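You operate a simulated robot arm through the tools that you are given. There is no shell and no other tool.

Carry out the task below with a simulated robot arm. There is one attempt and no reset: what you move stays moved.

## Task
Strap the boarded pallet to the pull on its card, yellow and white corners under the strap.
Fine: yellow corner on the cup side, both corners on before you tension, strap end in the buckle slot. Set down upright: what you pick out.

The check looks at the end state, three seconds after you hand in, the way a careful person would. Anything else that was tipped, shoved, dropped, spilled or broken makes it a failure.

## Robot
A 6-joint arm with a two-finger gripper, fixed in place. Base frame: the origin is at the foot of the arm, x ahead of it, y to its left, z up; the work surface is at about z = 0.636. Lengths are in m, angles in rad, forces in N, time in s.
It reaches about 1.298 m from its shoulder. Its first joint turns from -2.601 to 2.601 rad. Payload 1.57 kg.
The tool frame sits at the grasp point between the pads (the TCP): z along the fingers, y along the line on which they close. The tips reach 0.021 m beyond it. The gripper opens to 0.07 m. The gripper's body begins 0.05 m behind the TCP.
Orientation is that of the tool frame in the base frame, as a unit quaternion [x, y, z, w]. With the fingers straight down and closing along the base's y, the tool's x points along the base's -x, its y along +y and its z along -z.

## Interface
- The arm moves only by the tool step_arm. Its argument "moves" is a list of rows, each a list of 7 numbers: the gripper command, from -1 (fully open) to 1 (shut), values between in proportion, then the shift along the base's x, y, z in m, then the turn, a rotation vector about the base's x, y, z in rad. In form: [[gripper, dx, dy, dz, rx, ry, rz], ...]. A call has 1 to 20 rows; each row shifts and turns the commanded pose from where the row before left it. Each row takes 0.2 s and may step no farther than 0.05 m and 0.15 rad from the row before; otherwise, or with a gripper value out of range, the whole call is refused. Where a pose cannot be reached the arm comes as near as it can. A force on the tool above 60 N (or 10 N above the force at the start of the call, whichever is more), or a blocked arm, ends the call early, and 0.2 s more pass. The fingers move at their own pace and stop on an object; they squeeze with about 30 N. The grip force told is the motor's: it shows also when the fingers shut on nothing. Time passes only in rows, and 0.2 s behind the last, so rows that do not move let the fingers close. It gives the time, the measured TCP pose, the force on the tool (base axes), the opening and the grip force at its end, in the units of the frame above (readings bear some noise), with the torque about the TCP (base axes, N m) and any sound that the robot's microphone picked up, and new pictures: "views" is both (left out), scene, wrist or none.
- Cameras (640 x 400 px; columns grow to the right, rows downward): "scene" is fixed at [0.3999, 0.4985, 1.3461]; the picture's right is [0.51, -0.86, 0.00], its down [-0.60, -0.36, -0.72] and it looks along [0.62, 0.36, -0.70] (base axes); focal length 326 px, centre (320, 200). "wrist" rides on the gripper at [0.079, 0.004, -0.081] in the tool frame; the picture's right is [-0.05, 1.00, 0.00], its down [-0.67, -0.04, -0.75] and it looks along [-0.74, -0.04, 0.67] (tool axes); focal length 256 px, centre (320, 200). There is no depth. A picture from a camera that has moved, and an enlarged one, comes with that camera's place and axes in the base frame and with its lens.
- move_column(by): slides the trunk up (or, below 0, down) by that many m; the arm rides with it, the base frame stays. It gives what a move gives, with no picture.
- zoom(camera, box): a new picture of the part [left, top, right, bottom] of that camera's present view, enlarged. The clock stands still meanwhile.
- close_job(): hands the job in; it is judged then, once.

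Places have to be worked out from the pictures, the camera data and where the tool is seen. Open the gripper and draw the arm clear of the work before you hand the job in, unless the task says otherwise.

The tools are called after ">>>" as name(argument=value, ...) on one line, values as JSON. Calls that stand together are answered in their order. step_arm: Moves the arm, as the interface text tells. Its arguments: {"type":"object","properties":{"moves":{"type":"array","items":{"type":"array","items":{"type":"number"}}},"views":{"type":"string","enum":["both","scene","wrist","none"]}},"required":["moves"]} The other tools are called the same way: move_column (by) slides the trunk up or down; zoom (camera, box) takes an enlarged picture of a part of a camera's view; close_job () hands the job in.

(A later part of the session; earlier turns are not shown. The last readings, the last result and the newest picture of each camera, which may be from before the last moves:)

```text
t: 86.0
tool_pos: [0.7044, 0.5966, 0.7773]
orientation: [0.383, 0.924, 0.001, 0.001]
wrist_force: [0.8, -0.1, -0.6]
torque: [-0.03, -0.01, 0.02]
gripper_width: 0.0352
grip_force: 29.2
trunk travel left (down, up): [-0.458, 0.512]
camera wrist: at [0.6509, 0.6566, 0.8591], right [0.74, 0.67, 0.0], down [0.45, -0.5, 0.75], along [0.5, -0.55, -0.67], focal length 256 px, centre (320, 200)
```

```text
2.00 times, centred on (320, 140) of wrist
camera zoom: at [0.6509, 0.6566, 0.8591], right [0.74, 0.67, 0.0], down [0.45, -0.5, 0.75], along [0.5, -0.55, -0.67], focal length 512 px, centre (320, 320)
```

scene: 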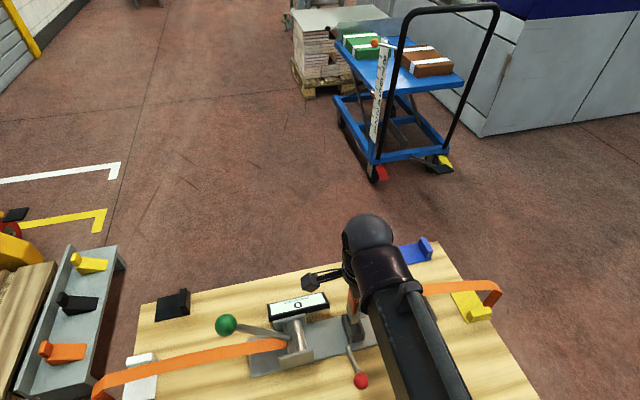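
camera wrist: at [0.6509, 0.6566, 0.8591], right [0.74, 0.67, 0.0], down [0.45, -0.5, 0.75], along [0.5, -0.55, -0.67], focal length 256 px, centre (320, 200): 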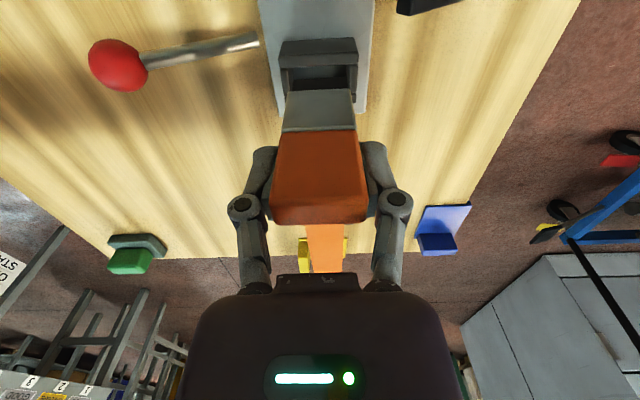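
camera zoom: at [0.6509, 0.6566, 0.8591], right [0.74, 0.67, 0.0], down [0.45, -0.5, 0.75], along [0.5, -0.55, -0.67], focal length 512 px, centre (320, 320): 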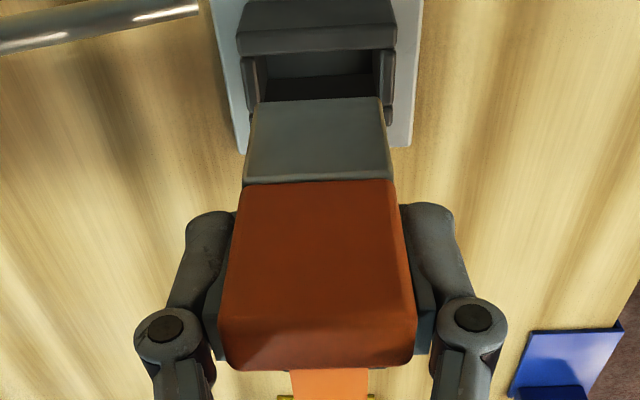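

Tongue thickness ≈0.014 m with its centre at s≈0.073, about 6 mm short of the slot centre (0.079). I shift +6 mm along e1 and lower to just above the rim to check.

>>> step_arm(moves=[[1, 0.0044, -0.0044, 0, 0, 0, 0], [1, 0, 0, 0, 0, 0, 0]], views="none")

>>> move_column(by=-0.032)

>>> zoom(camera="scene", box=[330, 280, 390, 345])

>>> zoom(camera="wrist", box=[240, 40, 400, 140])

```text
t: 86.6
tool_pos: [0.7087, 0.5937, 0.7761]
orientation: [0.384, 0.924, 0.0, 0.0]
wrist_force: [-0.1, 0.2, -1.2]
torque: [0.01, 0.0, -0.03]
gripper_width: 0.0353
grip_force: 30.5
trunk travel left (down, up): [-0.458, 0.512]
```

```text
t: 87.4
tool_pos: [0.7089, 0.5923, 0.7443]
orientation: [0.383, 0.924, 0.0, 0.0]
wrist_force: [-0.1, -0.1, -1.0]
torque: [0.01, -0.05, -0.03]
gripper_width: 0.0352
grip_force: 29.8
trunk travel left (down, up): [-0.426, 0.544]
```

```text
6.15 times, centred on (360, 312) of scene
camera zoom: at [0.3999, 0.4985, 1.3461], right [0.51, -0.86, 0.0], down [-0.6, -0.36, -0.72], along [0.62, 0.36, -0.7], focal length 2006 px, centre (74, -492)
```

zoom: 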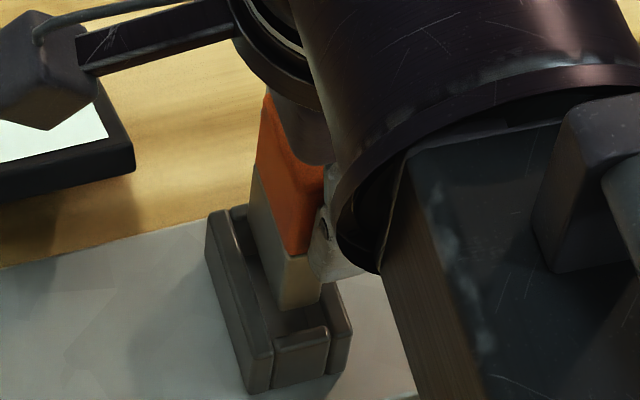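

```text
4.00 times, centred on (320, 90) of wrist
camera zoom: at [0.6556, 0.6518, 0.8271], right [0.74, 0.67, 0.0], down [0.45, -0.5, 0.75], along [0.5, -0.55, -0.67], focal length 1024 px, centre (320, 640)
```

zoom: 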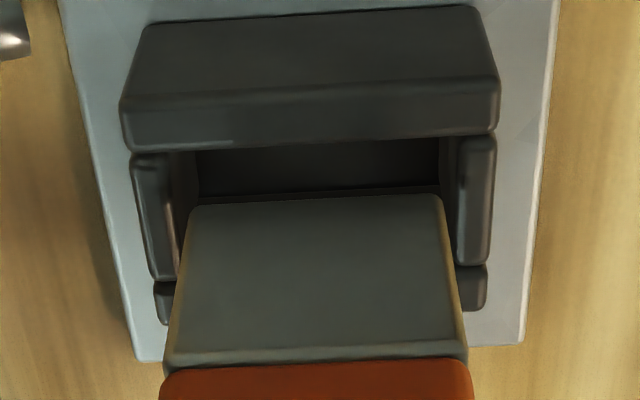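

The tongue is just above the rim, well centred across (−0.0117 both) and ~1.5 mm too far toward +e1. I correct that and lower into the slot, checking force.

>>> step_arm(moves=[[1, -0.0011, 0.0011, 0, 0, 0, 0], [1, 0, 0, 0, 0, 0, 0]], views="none")

>>> move_column(by=-0.018)

>>> zoom(camera="scene", box=[330, 280, 390, 345])

```text
t: 88.0
tool_pos: [0.7076, 0.5945, 0.7452]
orientation: [0.383, 0.924, 0.0, 0.0]
wrist_force: [0.7, 0.0, -0.7]
torque: [-0.01, -0.04, 0.0]
gripper_width: 0.0353
grip_force: 29.5
trunk travel left (down, up): [-0.426, 0.544]
```

```text
t: 88.6
tool_pos: [0.7081, 0.5938, 0.7265]
orientation: [0.383, 0.924, 0.0, 0.0]
wrist_force: [0.4, -0.3, -2.1]
torque: [-0.01, -0.03, -0.04]
gripper_width: 0.035
grip_force: 29.9
trunk travel left (down, up): [-0.408, 0.562]
```

```text
6.15 times, centred on (360, 312) of scene
camera zoom: at [0.3999, 0.4985, 1.3461], right [0.51, -0.86, 0.0], down [-0.6, -0.36, -0.72], along [0.62, 0.36, -0.7], focal length 2006 px, centre (74, -492)
```

zoom: 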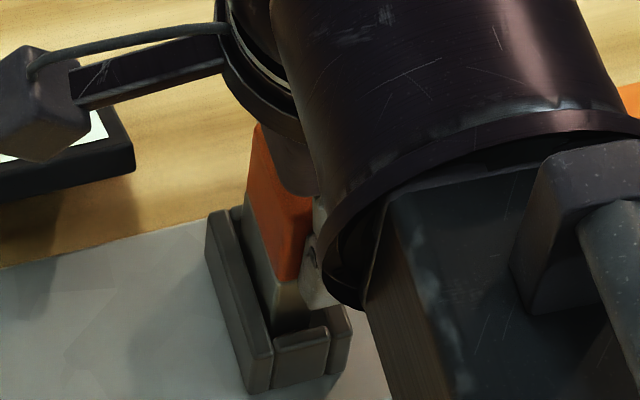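

The tongue has entered the slot without contact. I lower 0.018 m more, then finish in small steps until it seats.

>>> move_column(by=-0.018)

>>> move_column(by=-0.004)

>>> zoom(camera="scene", box=[330, 280, 390, 345])

>>> zoom(camera="wrist", box=[240, 40, 400, 140])

```text
t: 89.3
tool_pos: [0.7075, 0.5945, 0.7091]
orientation: [0.383, 0.924, 0.0, -0.001]
wrist_force: [0.2, -0.1, 0.2]
torque: [0.02, 0.0, 0.0]
gripper_width: 0.0351
grip_force: 29.5
trunk travel left (down, up): [-0.39, 0.58]
```

```text
t: 89.8
tool_pos: [0.7077, 0.5937, 0.706]
orientation: [0.383, 0.924, 0.001, 0.001]
wrist_force: [0.5, -0.2, 2.8]
torque: [0.0, -0.03, -0.04]
gripper_width: 0.0351
grip_force: 30.2
trunk travel left (down, up): [-0.386, 0.584]
```

```text
6.15 times, centred on (360, 312) of scene
camera zoom: at [0.3999, 0.4985, 1.3461], right [0.51, -0.86, 0.0], down [-0.6, -0.36, -0.72], along [0.62, 0.36, -0.7], focal length 2006 px, centre (74, -492)
```

zoom: 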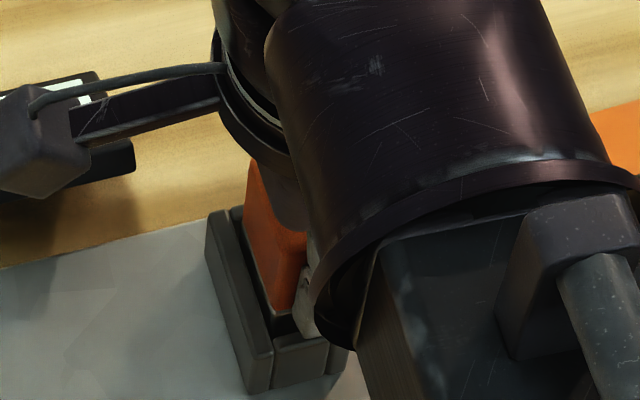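

```text
4.00 times, centred on (320, 90) of wrist
camera zoom: at [0.6541, 0.6531, 0.7875], right [0.74, 0.67, 0.0], down [0.45, -0.5, 0.75], along [0.5, -0.55, -0.67], focal length 1024 px, centre (320, 640)
```

zoom: 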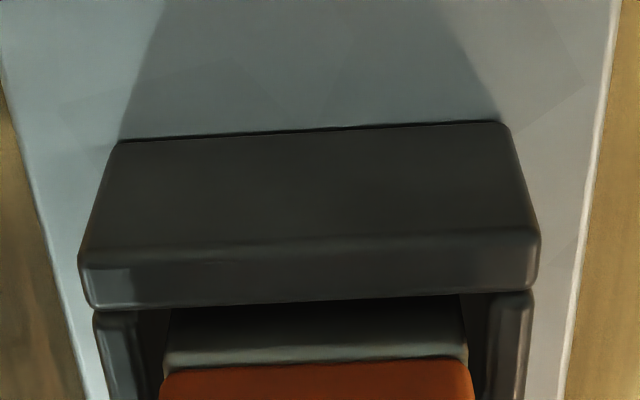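

About 2.8 N up now, likely touching bottom. I lower 2 mm more to confirm seating.

>>> move_column(by=-0.002)

>>> step_arm(moves=[[1, 0, 0, 0, 0, 0, 0]], views="none")

```text
t: 90.3
tool_pos: [0.7072, 0.5942, 0.704]
orientation: [0.384, 0.923, 0.0, 0.0]
wrist_force: [5.3, 3.1, 20.9]
torque: [0.13, -0.02, -0.03]
gripper_width: 0.0353
grip_force: 30.2
trunk travel left (down, up): [-0.384, 0.586]
```

```text
t: 90.7
tool_pos: [0.7072, 0.5947, 0.7036]
orientation: [0.384, 0.924, 0.001, 0.0]
wrist_force: [6.1, 3.8, 20.0]
torque: [0.17, -0.04, -0.02]
gripper_width: 0.0353
grip_force: 30.0
trunk travel left (down, up): [-0.384, 0.586]
```

Seated firmly (20 N against the bottom). I ease off 1 mm, open the fingers and rise to inspect.

>>> move_column(by=0.0015)

>>> step_arm(moves=[[-0.5, 0, 0, 0, 0, 0, 0], [-0.5, 0, 0, 0, 0, 0, 0], [-0.5, 0, 0, 0, 0, 0, 0]], views="wrist")

>>> move_column(by=0.15)

>>> step_arm(moves=[[-0.5, 0, 0, 0, 0, 0, 0]], views="both")

>>> zoom(camera="wrist", box=[200, 0, 440, 150])

>>> zoom(camera="scene", box=[300, 240, 520, 400])

```text
t: 91.2
tool_pos: [0.7071, 0.5934, 0.7045]
orientation: [0.384, 0.923, -0.001, -0.001]
wrist_force: [0.3, -0.5, 2.1]
torque: [0.03, 0.0, 0.02]
gripper_width: 0.0352
grip_force: 30.1
trunk travel left (down, up): [-0.386, 0.584]
```

```text
t: 92.0
tool_pos: [0.7072, 0.5942, 0.7044]
orientation: [0.383, 0.924, 0.0, 0.0]
wrist_force: [-0.5, 0.0, 0.8]
torque: [0.01, 0.0, 0.05]
gripper_width: 0.0522
grip_force: 0.0
trunk travel left (down, up): [-0.386, 0.584]
camera wrist: at [0.6542, 0.6532, 0.7866], right [0.74, 0.67, 0.0], down [0.45, -0.5, 0.75], along [0.5, -0.55, -0.67], focal length 256 px, centre (320, 200)
```

wrist: 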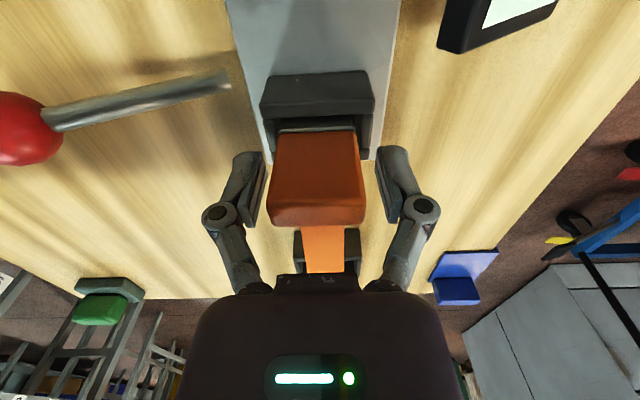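

```text
t: 93.8
tool_pos: [0.7073, 0.5943, 0.855]
orientation: [0.383, 0.924, 0.0, 0.0]
wrist_force: [0.1, 0.2, 0.9]
torque: [0.01, -0.02, 0.0]
gripper_width: 0.0527
grip_force: 0.1
trunk travel left (down, up): [-0.536, 0.434]
```

```text
t: 94.2
tool_pos: [0.7066, 0.5943, 0.8548]
orientation: [0.384, 0.923, 0.0, 0.0]
wrist_force: [-0.5, -0.9, -0.5]
torque: [0.0, -0.02, 0.02]
gripper_width: 0.0526
grip_force: 0.1
trunk travel left (down, up): [-0.536, 0.434]
camera wrist: at [0.6542, 0.6532, 0.9366], right [0.74, 0.67, 0.0], down [0.45, -0.5, 0.75], along [0.5, -0.55, -0.67], focal length 256 px, centre (320, 200)
```

scene: 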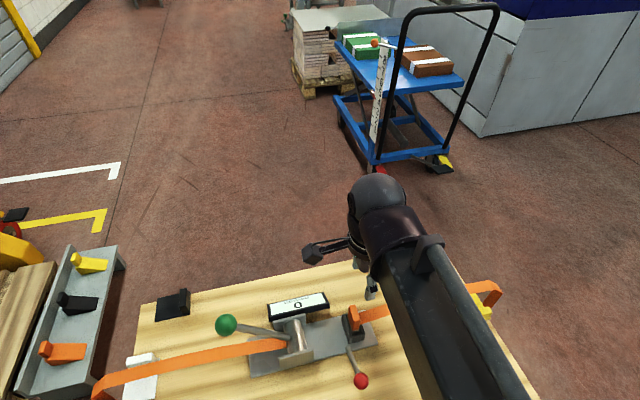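
wrist: 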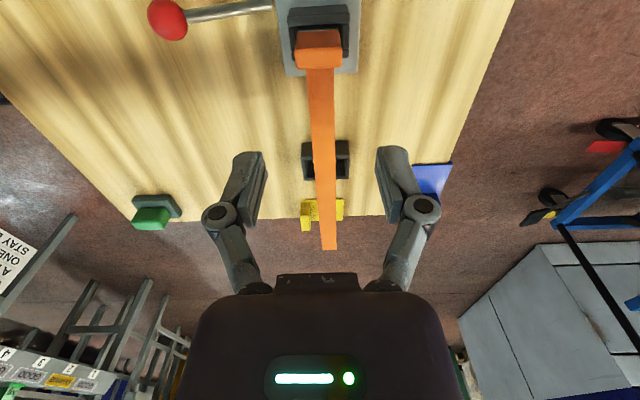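

```text
2.67 times, centred on (320, 75) of wrist
camera zoom: at [0.6542, 0.6532, 0.9366], right [0.74, 0.67, 0.0], down [0.45, -0.5, 0.75], along [0.5, -0.55, -0.67], focal length 683 px, centre (320, 533)
```

zoom: 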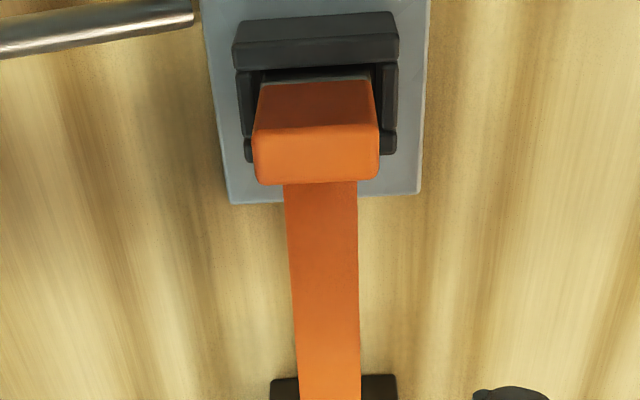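

```text
2.50 times, centred on (410, 320) of scene
camera zoom: at [0.3999, 0.4985, 1.3461], right [0.51, -0.86, 0.0], down [-0.6, -0.36, -0.72], along [0.62, 0.36, -0.7], focal length 815 px, centre (95, -100)
```

zoom: 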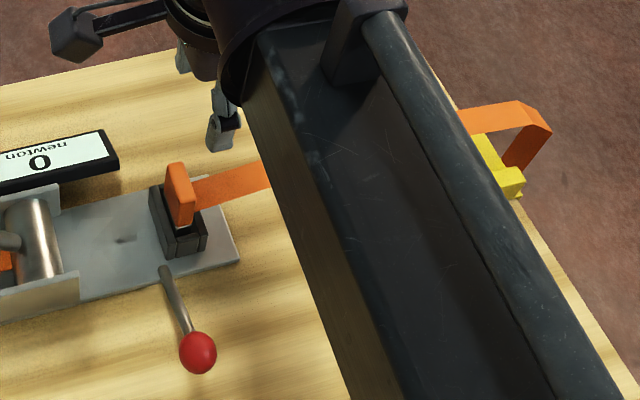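

The strap end sits upright in the buckle with both corners on and the display at 0. Next is the green lever; I rise, move with closed fingers to the −e1 side of the green ball (s≈-0.215) and look.

>>> move_column(by=0.07)

>>> step_arm(moves=[[1, -0.03, 0.0301, 0, 0, 0, 0], [1, -0.03, 0.0301, 0, 0, 0, 0], [1, -0.03, 0.0301, 0, 0, 0, 0], [1, -0.03, 0.0301, 0, 0, 0, 0], [1, -0.03, 0.0301, 0, 0, 0, 0], [1, -0.03, 0.0301, 0, 0, 0, 0], [1, -0.03, 0.0301, 0, 0, 0, 0], [1, 0, 0, 0, 0, 0, 0]], views="both")

>>> zoom(camera="wrist", box=[200, 0, 440, 150])

>>> zoom(camera="scene", box=[80, 260, 420, 400])

```text
t: 95.3
tool_pos: [0.7064, 0.5945, 0.9259]
orientation: [0.383, 0.924, 0.0, 0.0]
wrist_force: [1.0, 0.8, -0.6]
torque: [0.06, 0.04, -0.01]
gripper_width: 0.0525
grip_force: 0.1
trunk travel left (down, up): [-0.606, 0.364]
```

```text
t: 97.1
tool_pos: [0.4989, 0.805, 0.925]
orientation: [0.384, 0.923, 0.0, 0.0]
wrist_force: [0.5, 0.2, -0.3]
torque: [0.01, 0.01, -0.03]
gripper_width: 0.0
grip_force: 28.9
trunk travel left (down, up): [-0.606, 0.364]
camera wrist: at [0.4459, 0.8644, 1.0066], right [0.74, 0.67, 0.0], down [0.44, -0.5, 0.75], along [0.5, -0.56, -0.67], focal length 256 px, centre (320, 200)
```

scene: 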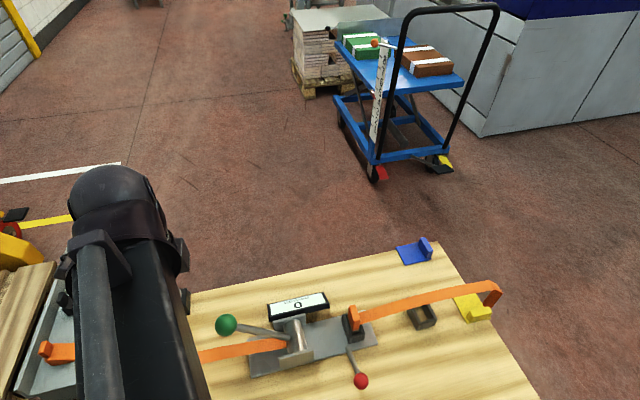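
wrist: 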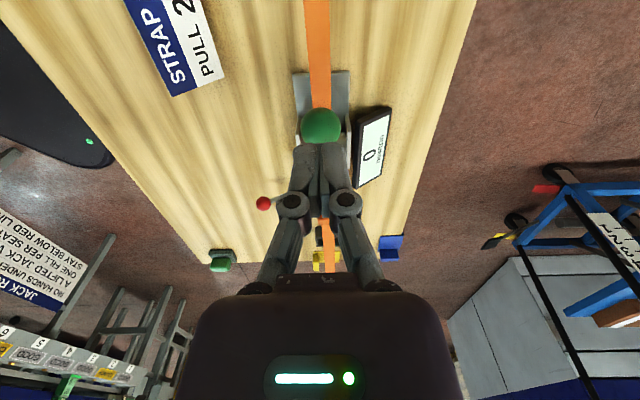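

```text
2.67 times, centred on (320, 75) of wrist
camera zoom: at [0.4459, 0.8644, 1.0066], right [0.74, 0.67, 0.0], down [0.44, -0.5, 0.75], along [0.5, -0.56, -0.67], focal length 683 px, centre (320, 533)
```

zoom: 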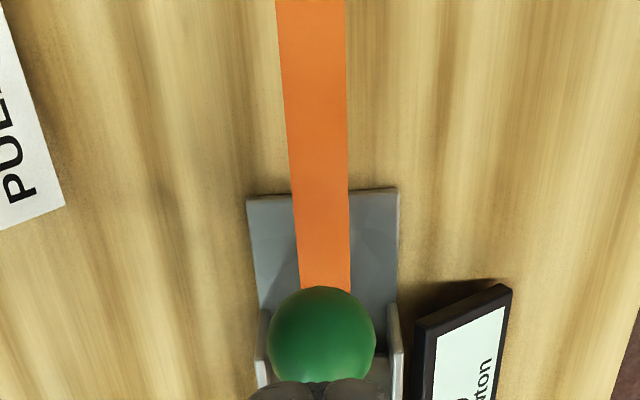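

```text
1.88 times, centred on (250, 330) of scene
camera zoom: at [0.3999, 0.4985, 1.3461], right [0.51, -0.86, 0.0], down [-0.6, -0.36, -0.72], along [0.62, 0.36, -0.7], focal length 614 px, centre (452, -45)
```

zoom: 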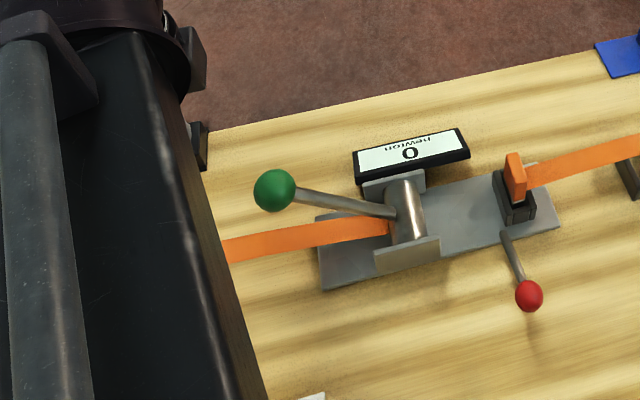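

The ball is right ahead of the closed fingers (ball at s≈-0.16, fingers at −0.214). I lower to ball height and push +e1 in small steps, watching force and the display.

>>> move_column(by=-0.125)

>>> step_arm(moves=[[1, 0.0071, -0.0071, 0, 0, 0, 0], [1, 0.0071, -0.0071, 0, 0, 0, 0], [1, 0.0071, -0.0071, 0, 0, 0, 0]], views="both")

>>> zoom(camera="scene", box=[180, 260, 400, 400])

```text
t: 98.6
tool_pos: [0.4988, 0.805, 0.7993]
orientation: [0.383, 0.924, 0.001, 0.001]
wrist_force: [0.2, -0.3, 0.6]
torque: [0.0, -0.03, 0.01]
gripper_width: 0.0
grip_force: 28.3
trunk travel left (down, up): [-0.481, 0.489]
```

```text
t: 99.4
tool_pos: [0.5178, 0.7879, 0.7995]
orientation: [0.382, 0.924, 0.002, -0.001]
wrist_force: [-16.3, 19.8, 5.6]
torque: [-0.12, 0.03, -0.06]
gripper_width: 0.0059
grip_force: 28.9
trunk travel left (down, up): [-0.481, 0.489]
camera wrist: at [0.4643, 0.8463, 0.8822], right [0.74, 0.67, 0.0], down [0.45, -0.5, 0.74], along [0.5, -0.55, -0.67], focal length 256 px, centre (320, 200)
```

scene: 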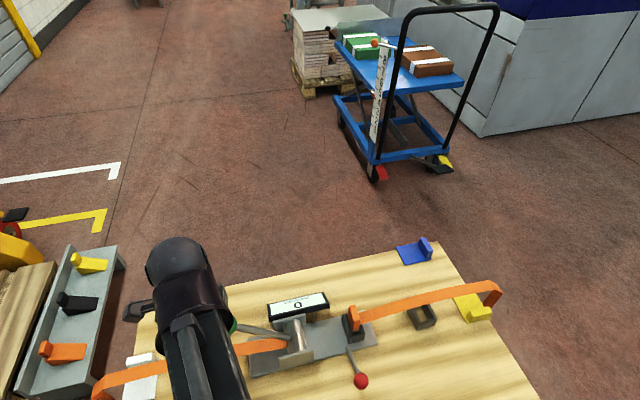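
wrist: 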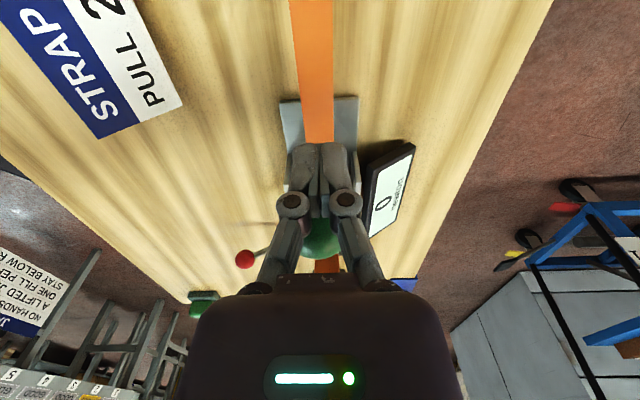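

```text
2.86 times, centred on (290, 330) of scene
camera zoom: at [0.3999, 0.4985, 1.3461], right [0.51, -0.86, 0.0], down [-0.6, -0.36, -0.72], along [0.62, 0.36, -0.7], focal length 932 px, centre (406, -171)
```

zoom: 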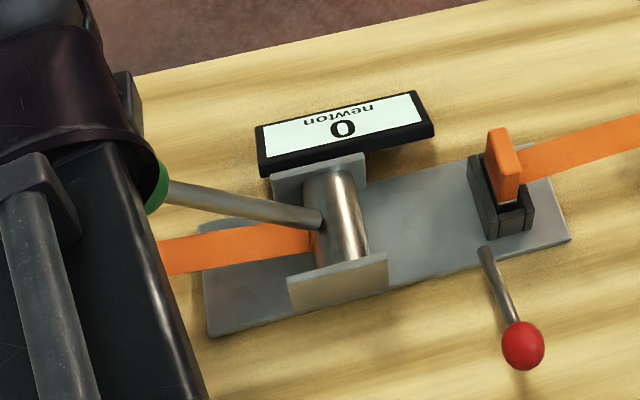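

Contact with ~25 N and the lever hasn't visibly moved; the ball wedges the fingers a little. I push 4 mm more to tell whether it is a stop or just resistance.

>>> step_arm(moves=[[1, 0.0028, -0.0028, 0, 0, 0, 0]], views="none")

>>> zoom(camera="scene", box=[180, 260, 400, 400])

```text
t: 99.8
tool_pos: [0.5177, 0.7875, 0.8]
orientation: [0.381, 0.925, 0.003, -0.004]
wrist_force: [-31.4, 44.3, 14.4]
torque: [-0.12, -0.19, -0.07]
gripper_width: 0.006
grip_force: 27.8
trunk travel left (down, up): [-0.481, 0.489]
```

```text
2.86 times, centred on (290, 330) of scene
camera zoom: at [0.3999, 0.4985, 1.3461], right [0.51, -0.86, 0.0], down [-0.6, -0.36, -0.72], along [0.62, 0.36, -0.7], focal length 932 px, centre (406, -171)
```

zoom: 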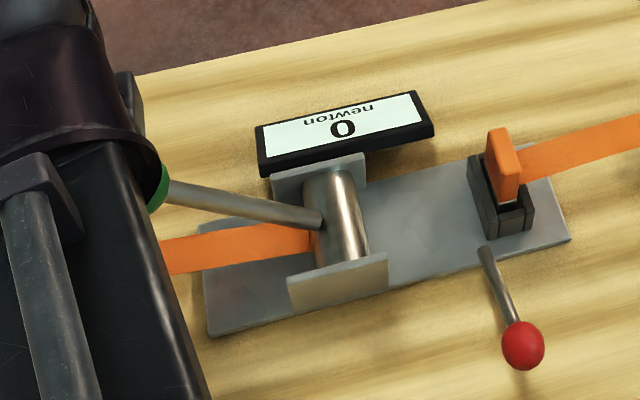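

That is a hard stop (54 N, no movement), so the working stroke must be downward from here. I back off, rise, and position the closed fingertips above the ball.

>>> step_arm(moves=[[1, -0.0071, 0.0071, 0, 0, 0, 0], [1, -0.0141, 0.0141, 0, 0, 0, 0]], views="none")

>>> move_column(by=0.075)

>>> step_arm(moves=[[1, 0.0171, -0.0171, 0, 0, 0, 0], [1, 0.0171, -0.0171, 0, 0, 0, 0], [1, 0, 0, 0, 0, 0, 0]], views="both")

>>> zoom(camera="wrist", box=[200, 60, 440, 220])

>>> zoom(camera="scene", box=[180, 260, 400, 400])

```text
t: 100.4
tool_pos: [0.504, 0.8011, 0.7991]
orientation: [0.384, 0.923, -0.001, 0.001]
wrist_force: [0.2, -0.6, -0.1]
torque: [-0.02, -0.01, -0.01]
gripper_width: 0.0001
grip_force: 29.2
trunk travel left (down, up): [-0.481, 0.489]
```

```text
t: 101.5
tool_pos: [0.5038, 0.8044, 0.8742]
orientation: [0.384, 0.923, 0.0, 0.0]
wrist_force: [0.2, 0.8, -0.1]
torque: [-0.01, 0.02, -0.03]
gripper_width: 0.0002
grip_force: 28.8
trunk travel left (down, up): [-0.556, 0.414]
```

```text
t: 102.3
tool_pos: [0.5368, 0.7691, 0.8748]
orientation: [0.383, 0.924, -0.001, 0.0]
wrist_force: [0.5, 0.0, 0.9]
torque: [0.0, 0.0, 0.0]
gripper_width: 0.0003
grip_force: 28.5
trunk travel left (down, up): [-0.556, 0.414]
camera wrist: at [0.4839, 0.8286, 0.9567], right [0.74, 0.67, 0.0], down [0.45, -0.5, 0.75], along [0.5, -0.55, -0.67], focal length 256 px, centre (320, 200)
```

scene: 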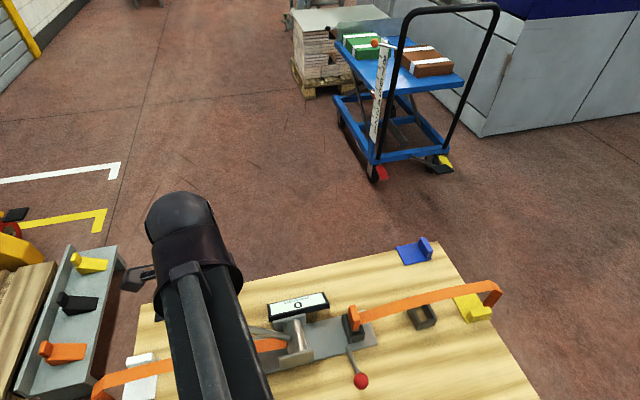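
wrist: 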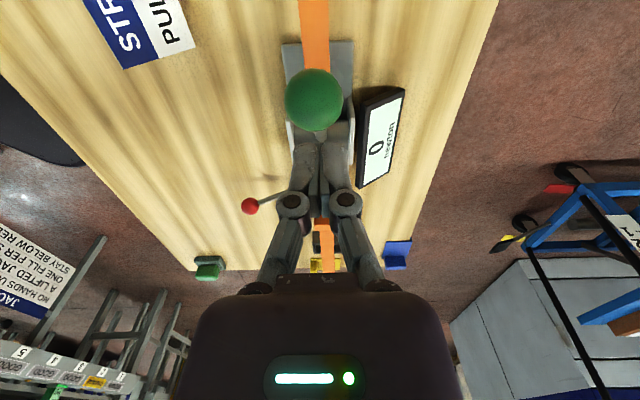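

```text
2.50 times, centred on (320, 140) of wrist
camera zoom: at [0.4839, 0.8286, 0.9567], right [0.74, 0.67, 0.0], down [0.45, -0.5, 0.75], along [0.5, -0.55, -0.67], focal length 640 px, centre (320, 350)
```

zoom: 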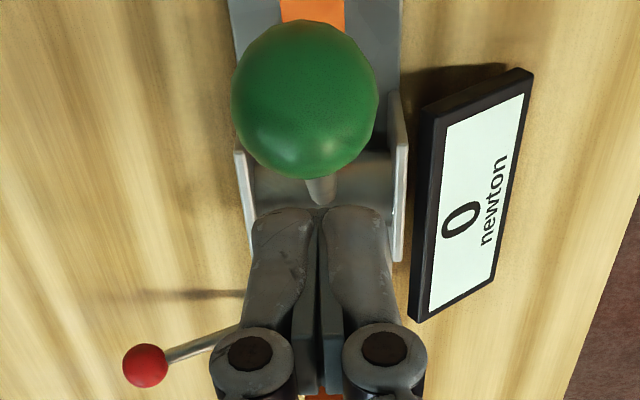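

```text
2.86 times, centred on (290, 330) of scene
camera zoom: at [0.3999, 0.4985, 1.3461], right [0.51, -0.86, 0.0], down [-0.6, -0.36, -0.72], along [0.62, 0.36, -0.7], focal length 932 px, centre (406, -171)
```

zoom: 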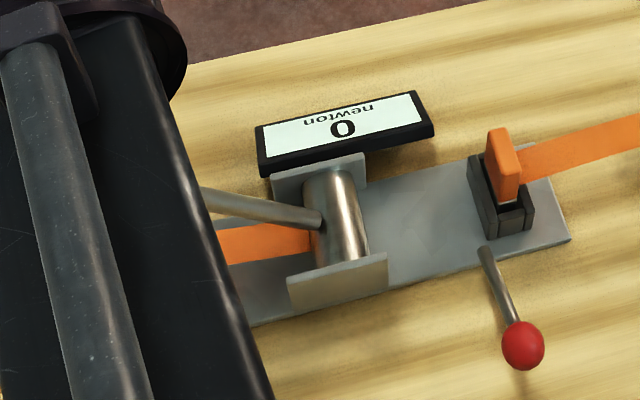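

The fingertips are right above the ball (TCP s=-0.161, ball −0.158). I correct 3 mm sideways, lower to near-contact, then press in small steps.

>>> step_arm(moves=[[1, -0.0035, -0.0005, 0, 0, 0, 0]], views="none")

>>> move_column(by=-0.03)

>>> move_column(by=-0.01)

```text
t: 102.7
tool_pos: [0.5336, 0.7689, 0.8753]
orientation: [0.383, 0.924, 0.0, 0.0]
wrist_force: [0.0, -0.5, 0.0]
torque: [-0.02, -0.03, -0.01]
gripper_width: 0.0
grip_force: 28.4
trunk travel left (down, up): [-0.556, 0.414]
```

```text
t: 103.5
tool_pos: [0.5343, 0.7693, 0.8445]
orientation: [0.383, 0.924, 0.001, 0.0]
wrist_force: [0.2, -0.8, 0.2]
torque: [-0.02, -0.03, 0.02]
gripper_width: 0.0
grip_force: 28.7
trunk travel left (down, up): [-0.526, 0.444]
```

```text
t: 104.1
tool_pos: [0.5328, 0.7692, 0.8345]
orientation: [0.383, 0.924, 0.001, 0.0]
wrist_force: [-0.6, -0.6, 3.2]
torque: [-0.02, 0.04, 0.03]
gripper_width: 0.0
grip_force: 28.3
trunk travel left (down, up): [-0.516, 0.454]
```

Light contact (≈3 N). I press down 8 mm and look at the effect.

>>> move_column(by=-0.008)

>>> step_arm(moves=[[1, -0.0042, 0.0042, 0, 0, 0, 0]], views="wrist")

>>> zoom(camera="scene", box=[180, 260, 400, 400])

```text
t: 104.6
tool_pos: [0.5335, 0.7694, 0.8261]
orientation: [0.384, 0.923, -0.001, 0.001]
wrist_force: [1.2, -1.1, 2.3]
torque: [-0.02, 0.01, 0.01]
gripper_width: 0.0002
grip_force: 28.4
trunk travel left (down, up): [-0.508, 0.462]
```

```text
t: 105.0
tool_pos: [0.5286, 0.7723, 0.8269]
orientation: [0.382, 0.924, 0.0, 0.001]
wrist_force: [0.2, -0.3, 1.9]
torque: [-0.02, 0.03, 0.05]
gripper_width: 0.0001
grip_force: 28.8
trunk travel left (down, up): [-0.508, 0.462]
camera wrist: at [0.4759, 0.8319, 0.9089], right [0.74, 0.67, 0.0], down [0.45, -0.5, 0.75], along [0.5, -0.55, -0.67], focal length 256 px, centre (320, 200)
```

wrist: 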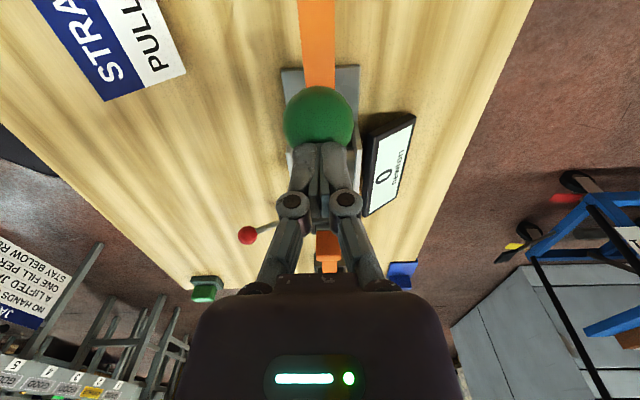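

```text
2.86 times, centred on (290, 330) of scene
camera zoom: at [0.3999, 0.4985, 1.3461], right [0.51, -0.86, 0.0], down [-0.6, -0.36, -0.72], along [0.62, 0.36, -0.7], focal length 932 px, centre (406, -171)
```

zoom: 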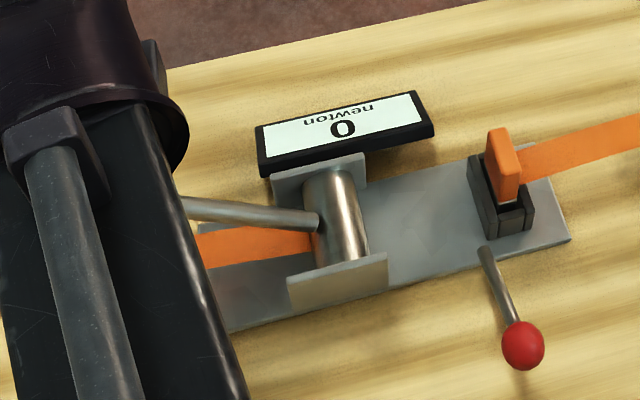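

The lever goes down easily (2–3 N). I continue the stroke, following the ball's arc outward, and watch the display.

>>> move_column(by=-0.012)

>>> step_arm(moves=[[1, -0.0065, 0.0065, 0, 0, 0, 0]], views="none")

>>> move_column(by=-0.012)

>>> step_arm(moves=[[1, -0.005, 0.005, 0, 0, 0, 0]], views="wrist")

>>> zoom(camera="scene", box=[180, 260, 400, 400])

```text
t: 105.6
tool_pos: [0.5305, 0.7733, 0.8144]
orientation: [0.384, 0.923, 0.0, 0.0]
wrist_force: [1.1, -1.0, 1.2]
torque: [-0.01, -0.03, -0.03]
gripper_width: 0.0002
grip_force: 28.2
trunk travel left (down, up): [-0.496, 0.474]
```

```text
t: 106.0
tool_pos: [0.5228, 0.7781, 0.8148]
orientation: [0.383, 0.924, 0.0, 0.001]
wrist_force: [0.3, -0.4, 2.7]
torque: [0.02, 0.0, 0.03]
gripper_width: 0.0001
grip_force: 28.5
trunk travel left (down, up): [-0.496, 0.474]
```

```text
t: 106.6
tool_pos: [0.5235, 0.7783, 0.8028]
orientation: [0.384, 0.923, 0.0, 0.001]
wrist_force: [2.1, -1.8, 1.9]
torque: [-0.01, 0.01, 0.02]
gripper_width: 0.0001
grip_force: 28.6
trunk travel left (down, up): [-0.484, 0.486]
```

```text
t: 107.0
tool_pos: [0.5178, 0.7852, 0.8034]
orientation: [0.383, 0.924, 0.0, 0.0]
wrist_force: [0.0, -0.6, 3.1]
torque: [0.0, 0.0, -0.01]
gripper_width: 0.0
grip_force: 28.6
trunk travel left (down, up): [-0.484, 0.486]
camera wrist: at [0.4646, 0.8438, 0.885], right [0.74, 0.67, 0.0], down [0.45, -0.5, 0.74], along [0.5, -0.55, -0.67], focal length 256 px, centre (320, 200)
```

wrist: 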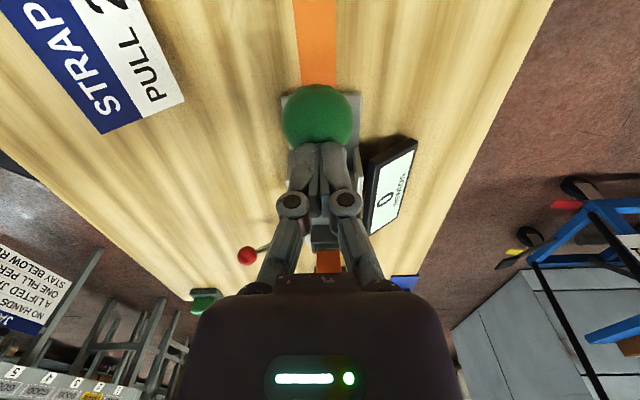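

```text
2.86 times, centred on (290, 330) of scene
camera zoom: at [0.3999, 0.4985, 1.3461], right [0.51, -0.86, 0.0], down [-0.6, -0.36, -0.72], along [0.62, 0.36, -0.7], focal length 932 px, centre (406, -171)
```

zoom: 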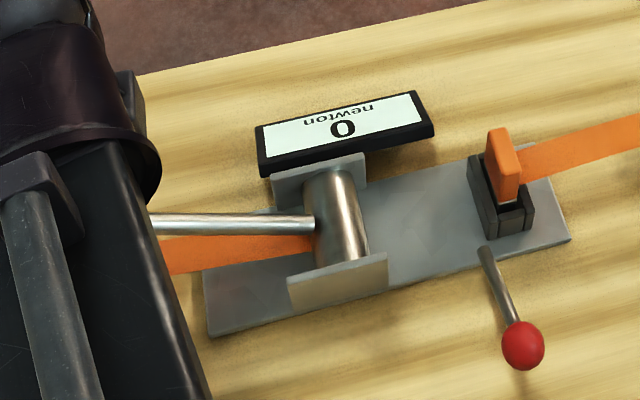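

Display still 0; the ball is about 1 cm ahead (−e1) of the fingertip centre. I follow outward and continue down.

>>> step_arm(moves=[[1, -0.0057, 0.0057, 0, 0, 0, 0]], views="none")

>>> move_column(by=-0.015)

>>> step_arm(moves=[[1, -0.0042, 0.0042, 0, 0, 0, 0]], views="none")

>>> move_column(by=-0.015)

>>> step_arm(moves=[[1, -0.0028, 0.0028, 0, 0, 0, 0]], views="wrist")

>>> zoom(camera="scene", box=[180, 260, 400, 400])

```text
t: 107.4
tool_pos: [0.5112, 0.7903, 0.803]
orientation: [0.384, 0.923, 0.001, -0.001]
wrist_force: [-0.3, -0.1, 1.9]
torque: [0.0, -0.01, 0.02]
gripper_width: 0.006
grip_force: 28.6
trunk travel left (down, up): [-0.484, 0.486]
```

```text
t: 108.1
tool_pos: [0.512, 0.7892, 0.7884]
orientation: [0.384, 0.923, 0.0, 0.001]
wrist_force: [-0.7, 0.0, 4.7]
torque: [0.02, 0.03, 0.0]
gripper_width: 0.0059
grip_force: 28.5
trunk travel left (down, up): [-0.469, 0.501]
```

```text
t: 108.5
tool_pos: [0.5071, 0.794, 0.7868]
orientation: [0.383, 0.924, 0.0, 0.0]
wrist_force: [1.1, -0.5, 3.5]
torque: [0.02, 0.01, 0.06]
gripper_width: 0.0059
grip_force: 28.7
trunk travel left (down, up): [-0.469, 0.501]
```

```text
t: 109.1
tool_pos: [0.5066, 0.7942, 0.7741]
orientation: [0.383, 0.924, 0.0, 0.001]
wrist_force: [0.2, 1.0, 4.8]
torque: [0.0, 0.06, 0.01]
gripper_width: 0.006
grip_force: 28.4
trunk travel left (down, up): [-0.454, 0.516]
```

```text
t: 109.5
tool_pos: [0.5053, 0.7964, 0.7743]
orientation: [0.383, 0.924, 0.0, 0.0]
wrist_force: [0.0, -2.2, 4.1]
torque: [-0.01, 0.01, -0.01]
gripper_width: 0.0
grip_force: 28.3
trunk travel left (down, up): [-0.454, 0.516]
camera wrist: at [0.452, 0.8555, 0.855], right [0.74, 0.67, 0.0], down [0.44, -0.5, 0.75], along [0.5, -0.55, -0.67], focal length 256 px, centre (320, 200)
```

wrist: 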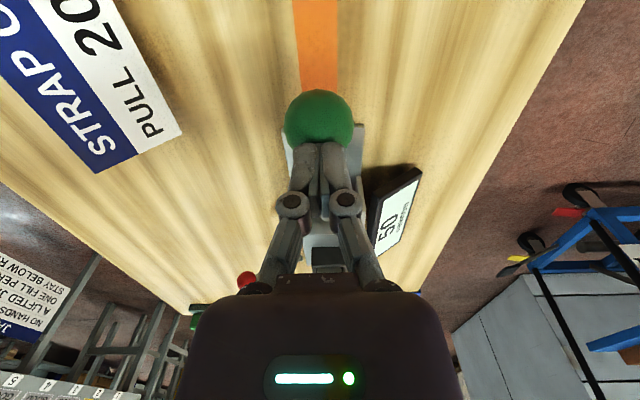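

```text
2.86 times, centred on (290, 330) of scene
camera zoom: at [0.3999, 0.4985, 1.3461], right [0.51, -0.86, 0.0], down [-0.6, -0.36, -0.72], along [0.62, 0.36, -0.7], focal length 932 px, centre (406, -171)
```

zoom: 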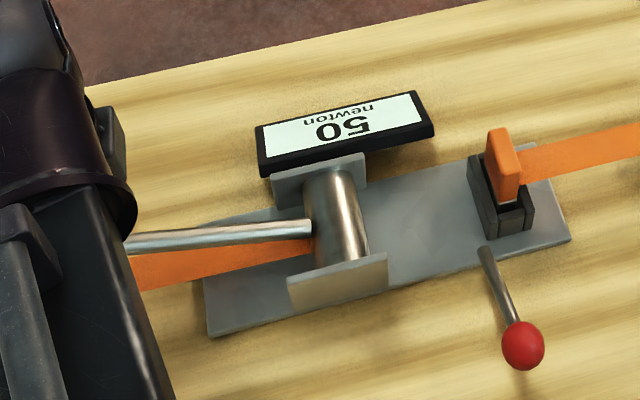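

The display now reads 50 newton after one stroke. I raise the fingers to see whether the lever springs back up.

>>> move_column(by=0.03)

>>> zoom(camera="scene", box=[100, 260, 400, 400])

>>> zoom(camera="wrist", box=[200, 40, 440, 240])

```text
t: 110.2
tool_pos: [0.504, 0.7977, 0.8035]
orientation: [0.383, 0.924, 0.0, 0.0]
wrist_force: [-1.4, 3.4, 5.2]
torque: [0.01, -0.01, 0.03]
gripper_width: 0.0058
grip_force: 28.4
trunk travel left (down, up): [-0.484, 0.486]
```

```text
2.13 times, centred on (250, 330) of scene
camera zoom: at [0.3999, 0.4985, 1.3461], right [0.51, -0.86, 0.0], down [-0.6, -0.36, -0.72], along [0.62, 0.36, -0.7], focal length 696 px, centre (469, -77)
```

zoom: 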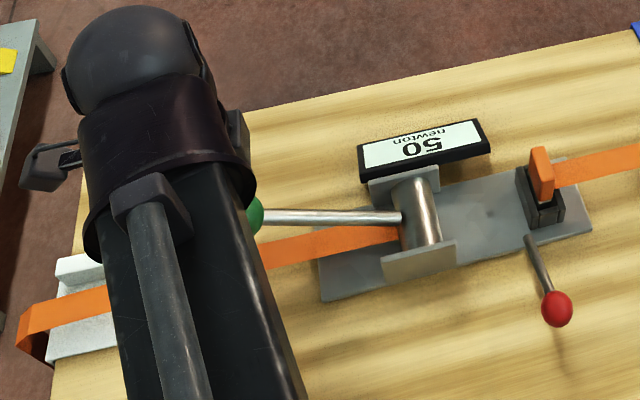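

```text
2.00 times, centred on (320, 140) of wrist
camera zoom: at [0.4512, 0.8561, 0.8852], right [0.74, 0.67, 0.0], down [0.45, -0.5, 0.74], along [0.5, -0.55, -0.67], focal length 512 px, centre (320, 320)
```

zoom: 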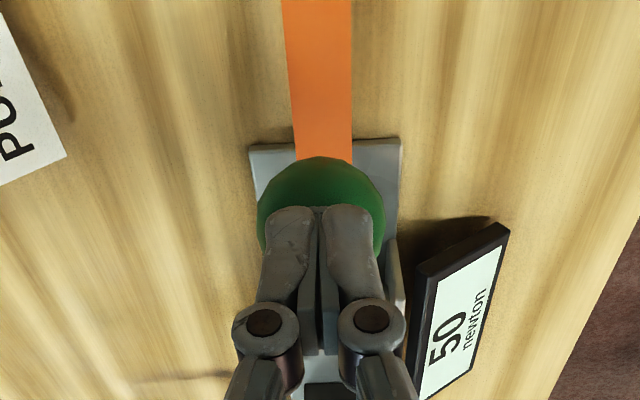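

The lever is sprung and follows the fingers up. I let it return fully, reposition above the ball, and check.

>>> move_column(by=0.07)

>>> step_arm(moves=[[1, 0.0151, -0.0142, 0, 0, 0, 0], [1, 0.0151, -0.0142, 0, 0, 0, 0], [1, 0, 0, 0, 0, 0, 0]], views="wrist")

>>> zoom(camera="scene", box=[100, 260, 400, 400])

```text
t: 111.3
tool_pos: [0.5047, 0.7969, 0.8716]
orientation: [0.383, 0.924, 0.001, 0.0]
wrist_force: [-0.2, 0.2, -0.2]
torque: [-0.02, 0.02, 0.0]
gripper_width: 0.0
grip_force: 28.5
trunk travel left (down, up): [-0.554, 0.416]
```

```text
t: 112.1
tool_pos: [0.5363, 0.7672, 0.8727]
orientation: [0.384, 0.923, -0.001, 0.0]
wrist_force: [-0.6, -0.7, -0.2]
torque: [0.02, 0.02, 0.03]
gripper_width: 0.0001
grip_force: 28.9
trunk travel left (down, up): [-0.554, 0.416]
camera wrist: at [0.483, 0.8273, 0.9547], right [0.74, 0.67, 0.0], down [0.45, -0.5, 0.75], along [0.5, -0.55, -0.67], focal length 256 px, centre (320, 200)
```

wrist: 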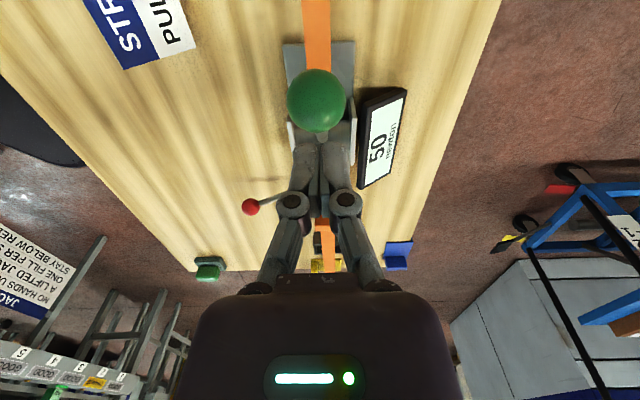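

```text
2.13 times, centred on (250, 330) of scene
camera zoom: at [0.3999, 0.4985, 1.3461], right [0.51, -0.86, 0.0], down [-0.6, -0.36, -0.72], along [0.62, 0.36, -0.7], focal length 696 px, centre (469, -77)
```

zoom: 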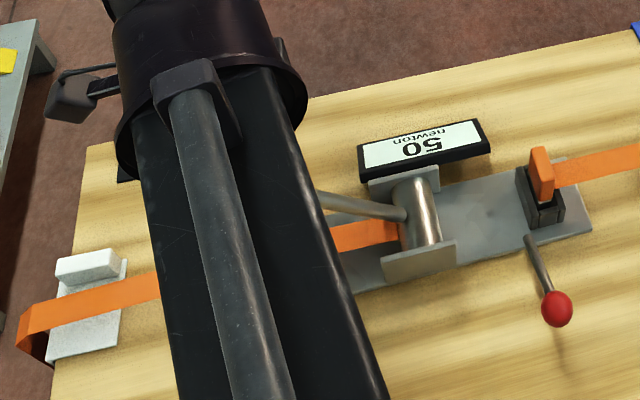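

The lever is back at its top with the display holding 50. I do the second stroke along the same arc.

>>> move_column(by=-0.047)

>>> step_arm(moves=[[1, -0.0055, 0.0055, 0, 0, 0, 0]], views="none")

>>> move_column(by=-0.012)

>>> step_arm(moves=[[1, -0.0075, 0.0075, 0, 0, 0, 0]], views="none")

>>> move_column(by=-0.012)

>>> step_arm(moves=[[1, -0.0085, 0.0085, 0, 0, 0, 0]], views="none")

>>> zoom(camera="scene", box=[180, 260, 400, 400])

```text
t: 113.0
tool_pos: [0.5362, 0.7687, 0.8265]
orientation: [0.384, 0.923, 0.0, 0.001]
wrist_force: [1.3, -1.6, 2.3]
torque: [-0.02, 0.0, 0.02]
gripper_width: 0.0
grip_force: 28.4
trunk travel left (down, up): [-0.507, 0.463]
```

```text
t: 113.4
tool_pos: [0.5316, 0.7741, 0.8256]
orientation: [0.383, 0.924, 0.0, 0.0]
wrist_force: [-0.2, 0.3, 3.3]
torque: [0.02, 0.04, 0.07]
gripper_width: 0.0001
grip_force: 28.2
trunk travel left (down, up): [-0.507, 0.463]
```

```text
t: 114.0
tool_pos: [0.5316, 0.7727, 0.8144]
orientation: [0.383, 0.924, 0.0, 0.001]
wrist_force: [1.8, -1.9, 2.7]
torque: [-0.03, -0.07, -0.02]
gripper_width: 0.0
grip_force: 28.7
trunk travel left (down, up): [-0.495, 0.475]
```

```text
t: 114.4
tool_pos: [0.5226, 0.7825, 0.8139]
orientation: [0.382, 0.924, 0.0, 0.001]
wrist_force: [0.5, 0.3, 3.9]
torque: [0.02, 0.04, 0.07]
gripper_width: 0.0001
grip_force: 28.6
trunk travel left (down, up): [-0.495, 0.475]
```

```text
t: 115.0
tool_pos: [0.5229, 0.7817, 0.8018]
orientation: [0.383, 0.924, -0.001, 0.0]
wrist_force: [1.9, -0.7, 3.5]
torque: [0.01, 0.02, 0.01]
gripper_width: 0.0
grip_force: 28.5
trunk travel left (down, up): [-0.483, 0.487]
```

```text
t: 115.4
tool_pos: [0.5143, 0.7902, 0.8029]
orientation: [0.384, 0.923, 0.001, 0.0]
wrist_force: [0.7, -0.6, 4.2]
torque: [0.0, 0.0, 0.03]
gripper_width: 0.0
grip_force: 28.6
trunk travel left (down, up): [-0.483, 0.487]
```

```text
2.86 times, centred on (290, 330) of scene
camera zoom: at [0.3999, 0.4985, 1.3461], right [0.51, -0.86, 0.0], down [-0.6, -0.36, -0.72], along [0.62, 0.36, -0.7], focal length 932 px, centre (406, -171)
```

zoom: 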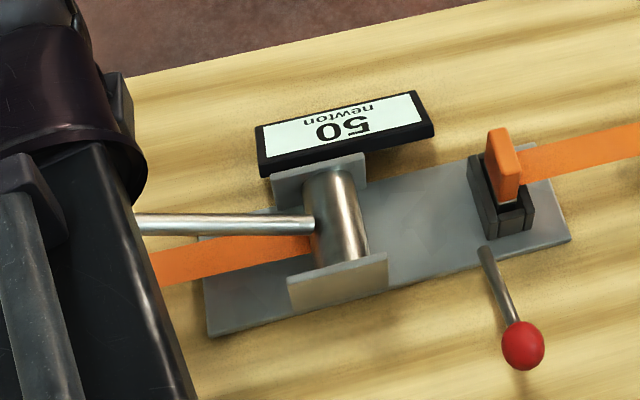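

The stroke is half-way with the display still at 50. I continue to the bottom as before.

>>> move_column(by=-0.015)

>>> step_arm(moves=[[1, -0.0042, 0.0042, 0, 0, 0, 0]], views="none")

>>> move_column(by=-0.012)

>>> zoom(camera="scene", box=[180, 260, 400, 400])

```text
t: 116.0
tool_pos: [0.514, 0.7893, 0.7861]
orientation: [0.383, 0.924, 0.0, 0.0]
wrist_force: [-0.6, 1.4, 4.8]
torque: [0.04, 0.01, 0.05]
gripper_width: 0.0
grip_force: 28.6
trunk travel left (down, up): [-0.468, 0.502]
```

```text
t: 116.4
tool_pos: [0.5097, 0.7948, 0.787]
orientation: [0.383, 0.924, 0.001, -0.001]
wrist_force: [0.2, -1.4, 4.0]
torque: [-0.03, -0.03, 0.05]
gripper_width: 0.0
grip_force: 28.4
trunk travel left (down, up): [-0.468, 0.502]
```

```text
t: 117.0
tool_pos: [0.5087, 0.794, 0.774]
orientation: [0.383, 0.924, 0.0, 0.0]
wrist_force: [-0.3, 1.9, 6.5]
torque: [0.03, 0.05, 0.09]
gripper_width: 0.0
grip_force: 28.7
trunk travel left (down, up): [-0.456, 0.514]
```

```text
2.86 times, centred on (290, 330) of scene
camera zoom: at [0.3999, 0.4985, 1.3461], right [0.51, -0.86, 0.0], down [-0.6, -0.36, -0.72], along [0.62, 0.36, -0.7], focal length 932 px, centre (406, -171)
```

zoom: 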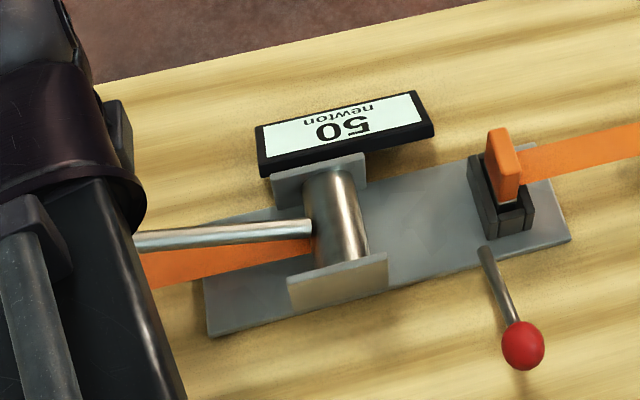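

Still 50 at this depth; the first stroke ended slightly lower. I continue down a few millimetres.

>>> step_arm(moves=[[1, -0.0028, 0.0028, 0, 0, 0, 0]], views="none")

>>> move_column(by=-0.004)

>>> zoom(camera="scene", box=[180, 260, 400, 400])

```text
t: 117.4
tool_pos: [0.5075, 0.7953, 0.7749]
orientation: [0.384, 0.923, -0.001, 0.002]
wrist_force: [1.1, -1.3, 4.7]
torque: [-0.05, -0.03, 0.02]
gripper_width: 0.0001
grip_force: 28.8
trunk travel left (down, up): [-0.456, 0.514]
```

```text
t: 118.0
tool_pos: [0.5064, 0.7961, 0.771]
orientation: [0.383, 0.924, 0.0, 0.0]
wrist_force: [-0.7, 2.0, 5.9]
torque: [0.0, 0.05, 0.03]
gripper_width: 0.0
grip_force: 29.0
trunk travel left (down, up): [-0.452, 0.518]
```

```text
2.86 times, centred on (290, 330) of scene
camera zoom: at [0.3999, 0.4985, 1.3461], right [0.51, -0.86, 0.0], down [-0.6, -0.36, -0.72], along [0.62, 0.36, -0.7], focal length 932 px, centre (406, -171)
```

zoom: 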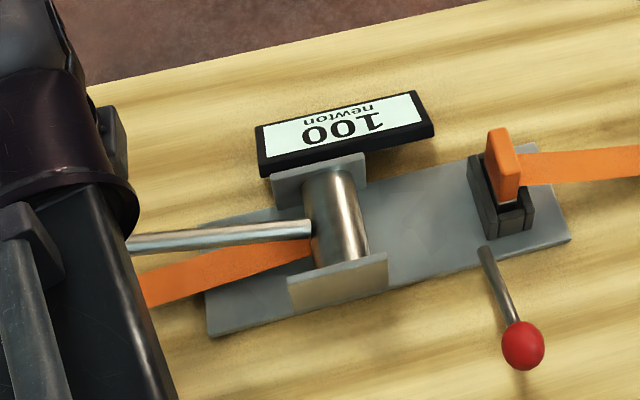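

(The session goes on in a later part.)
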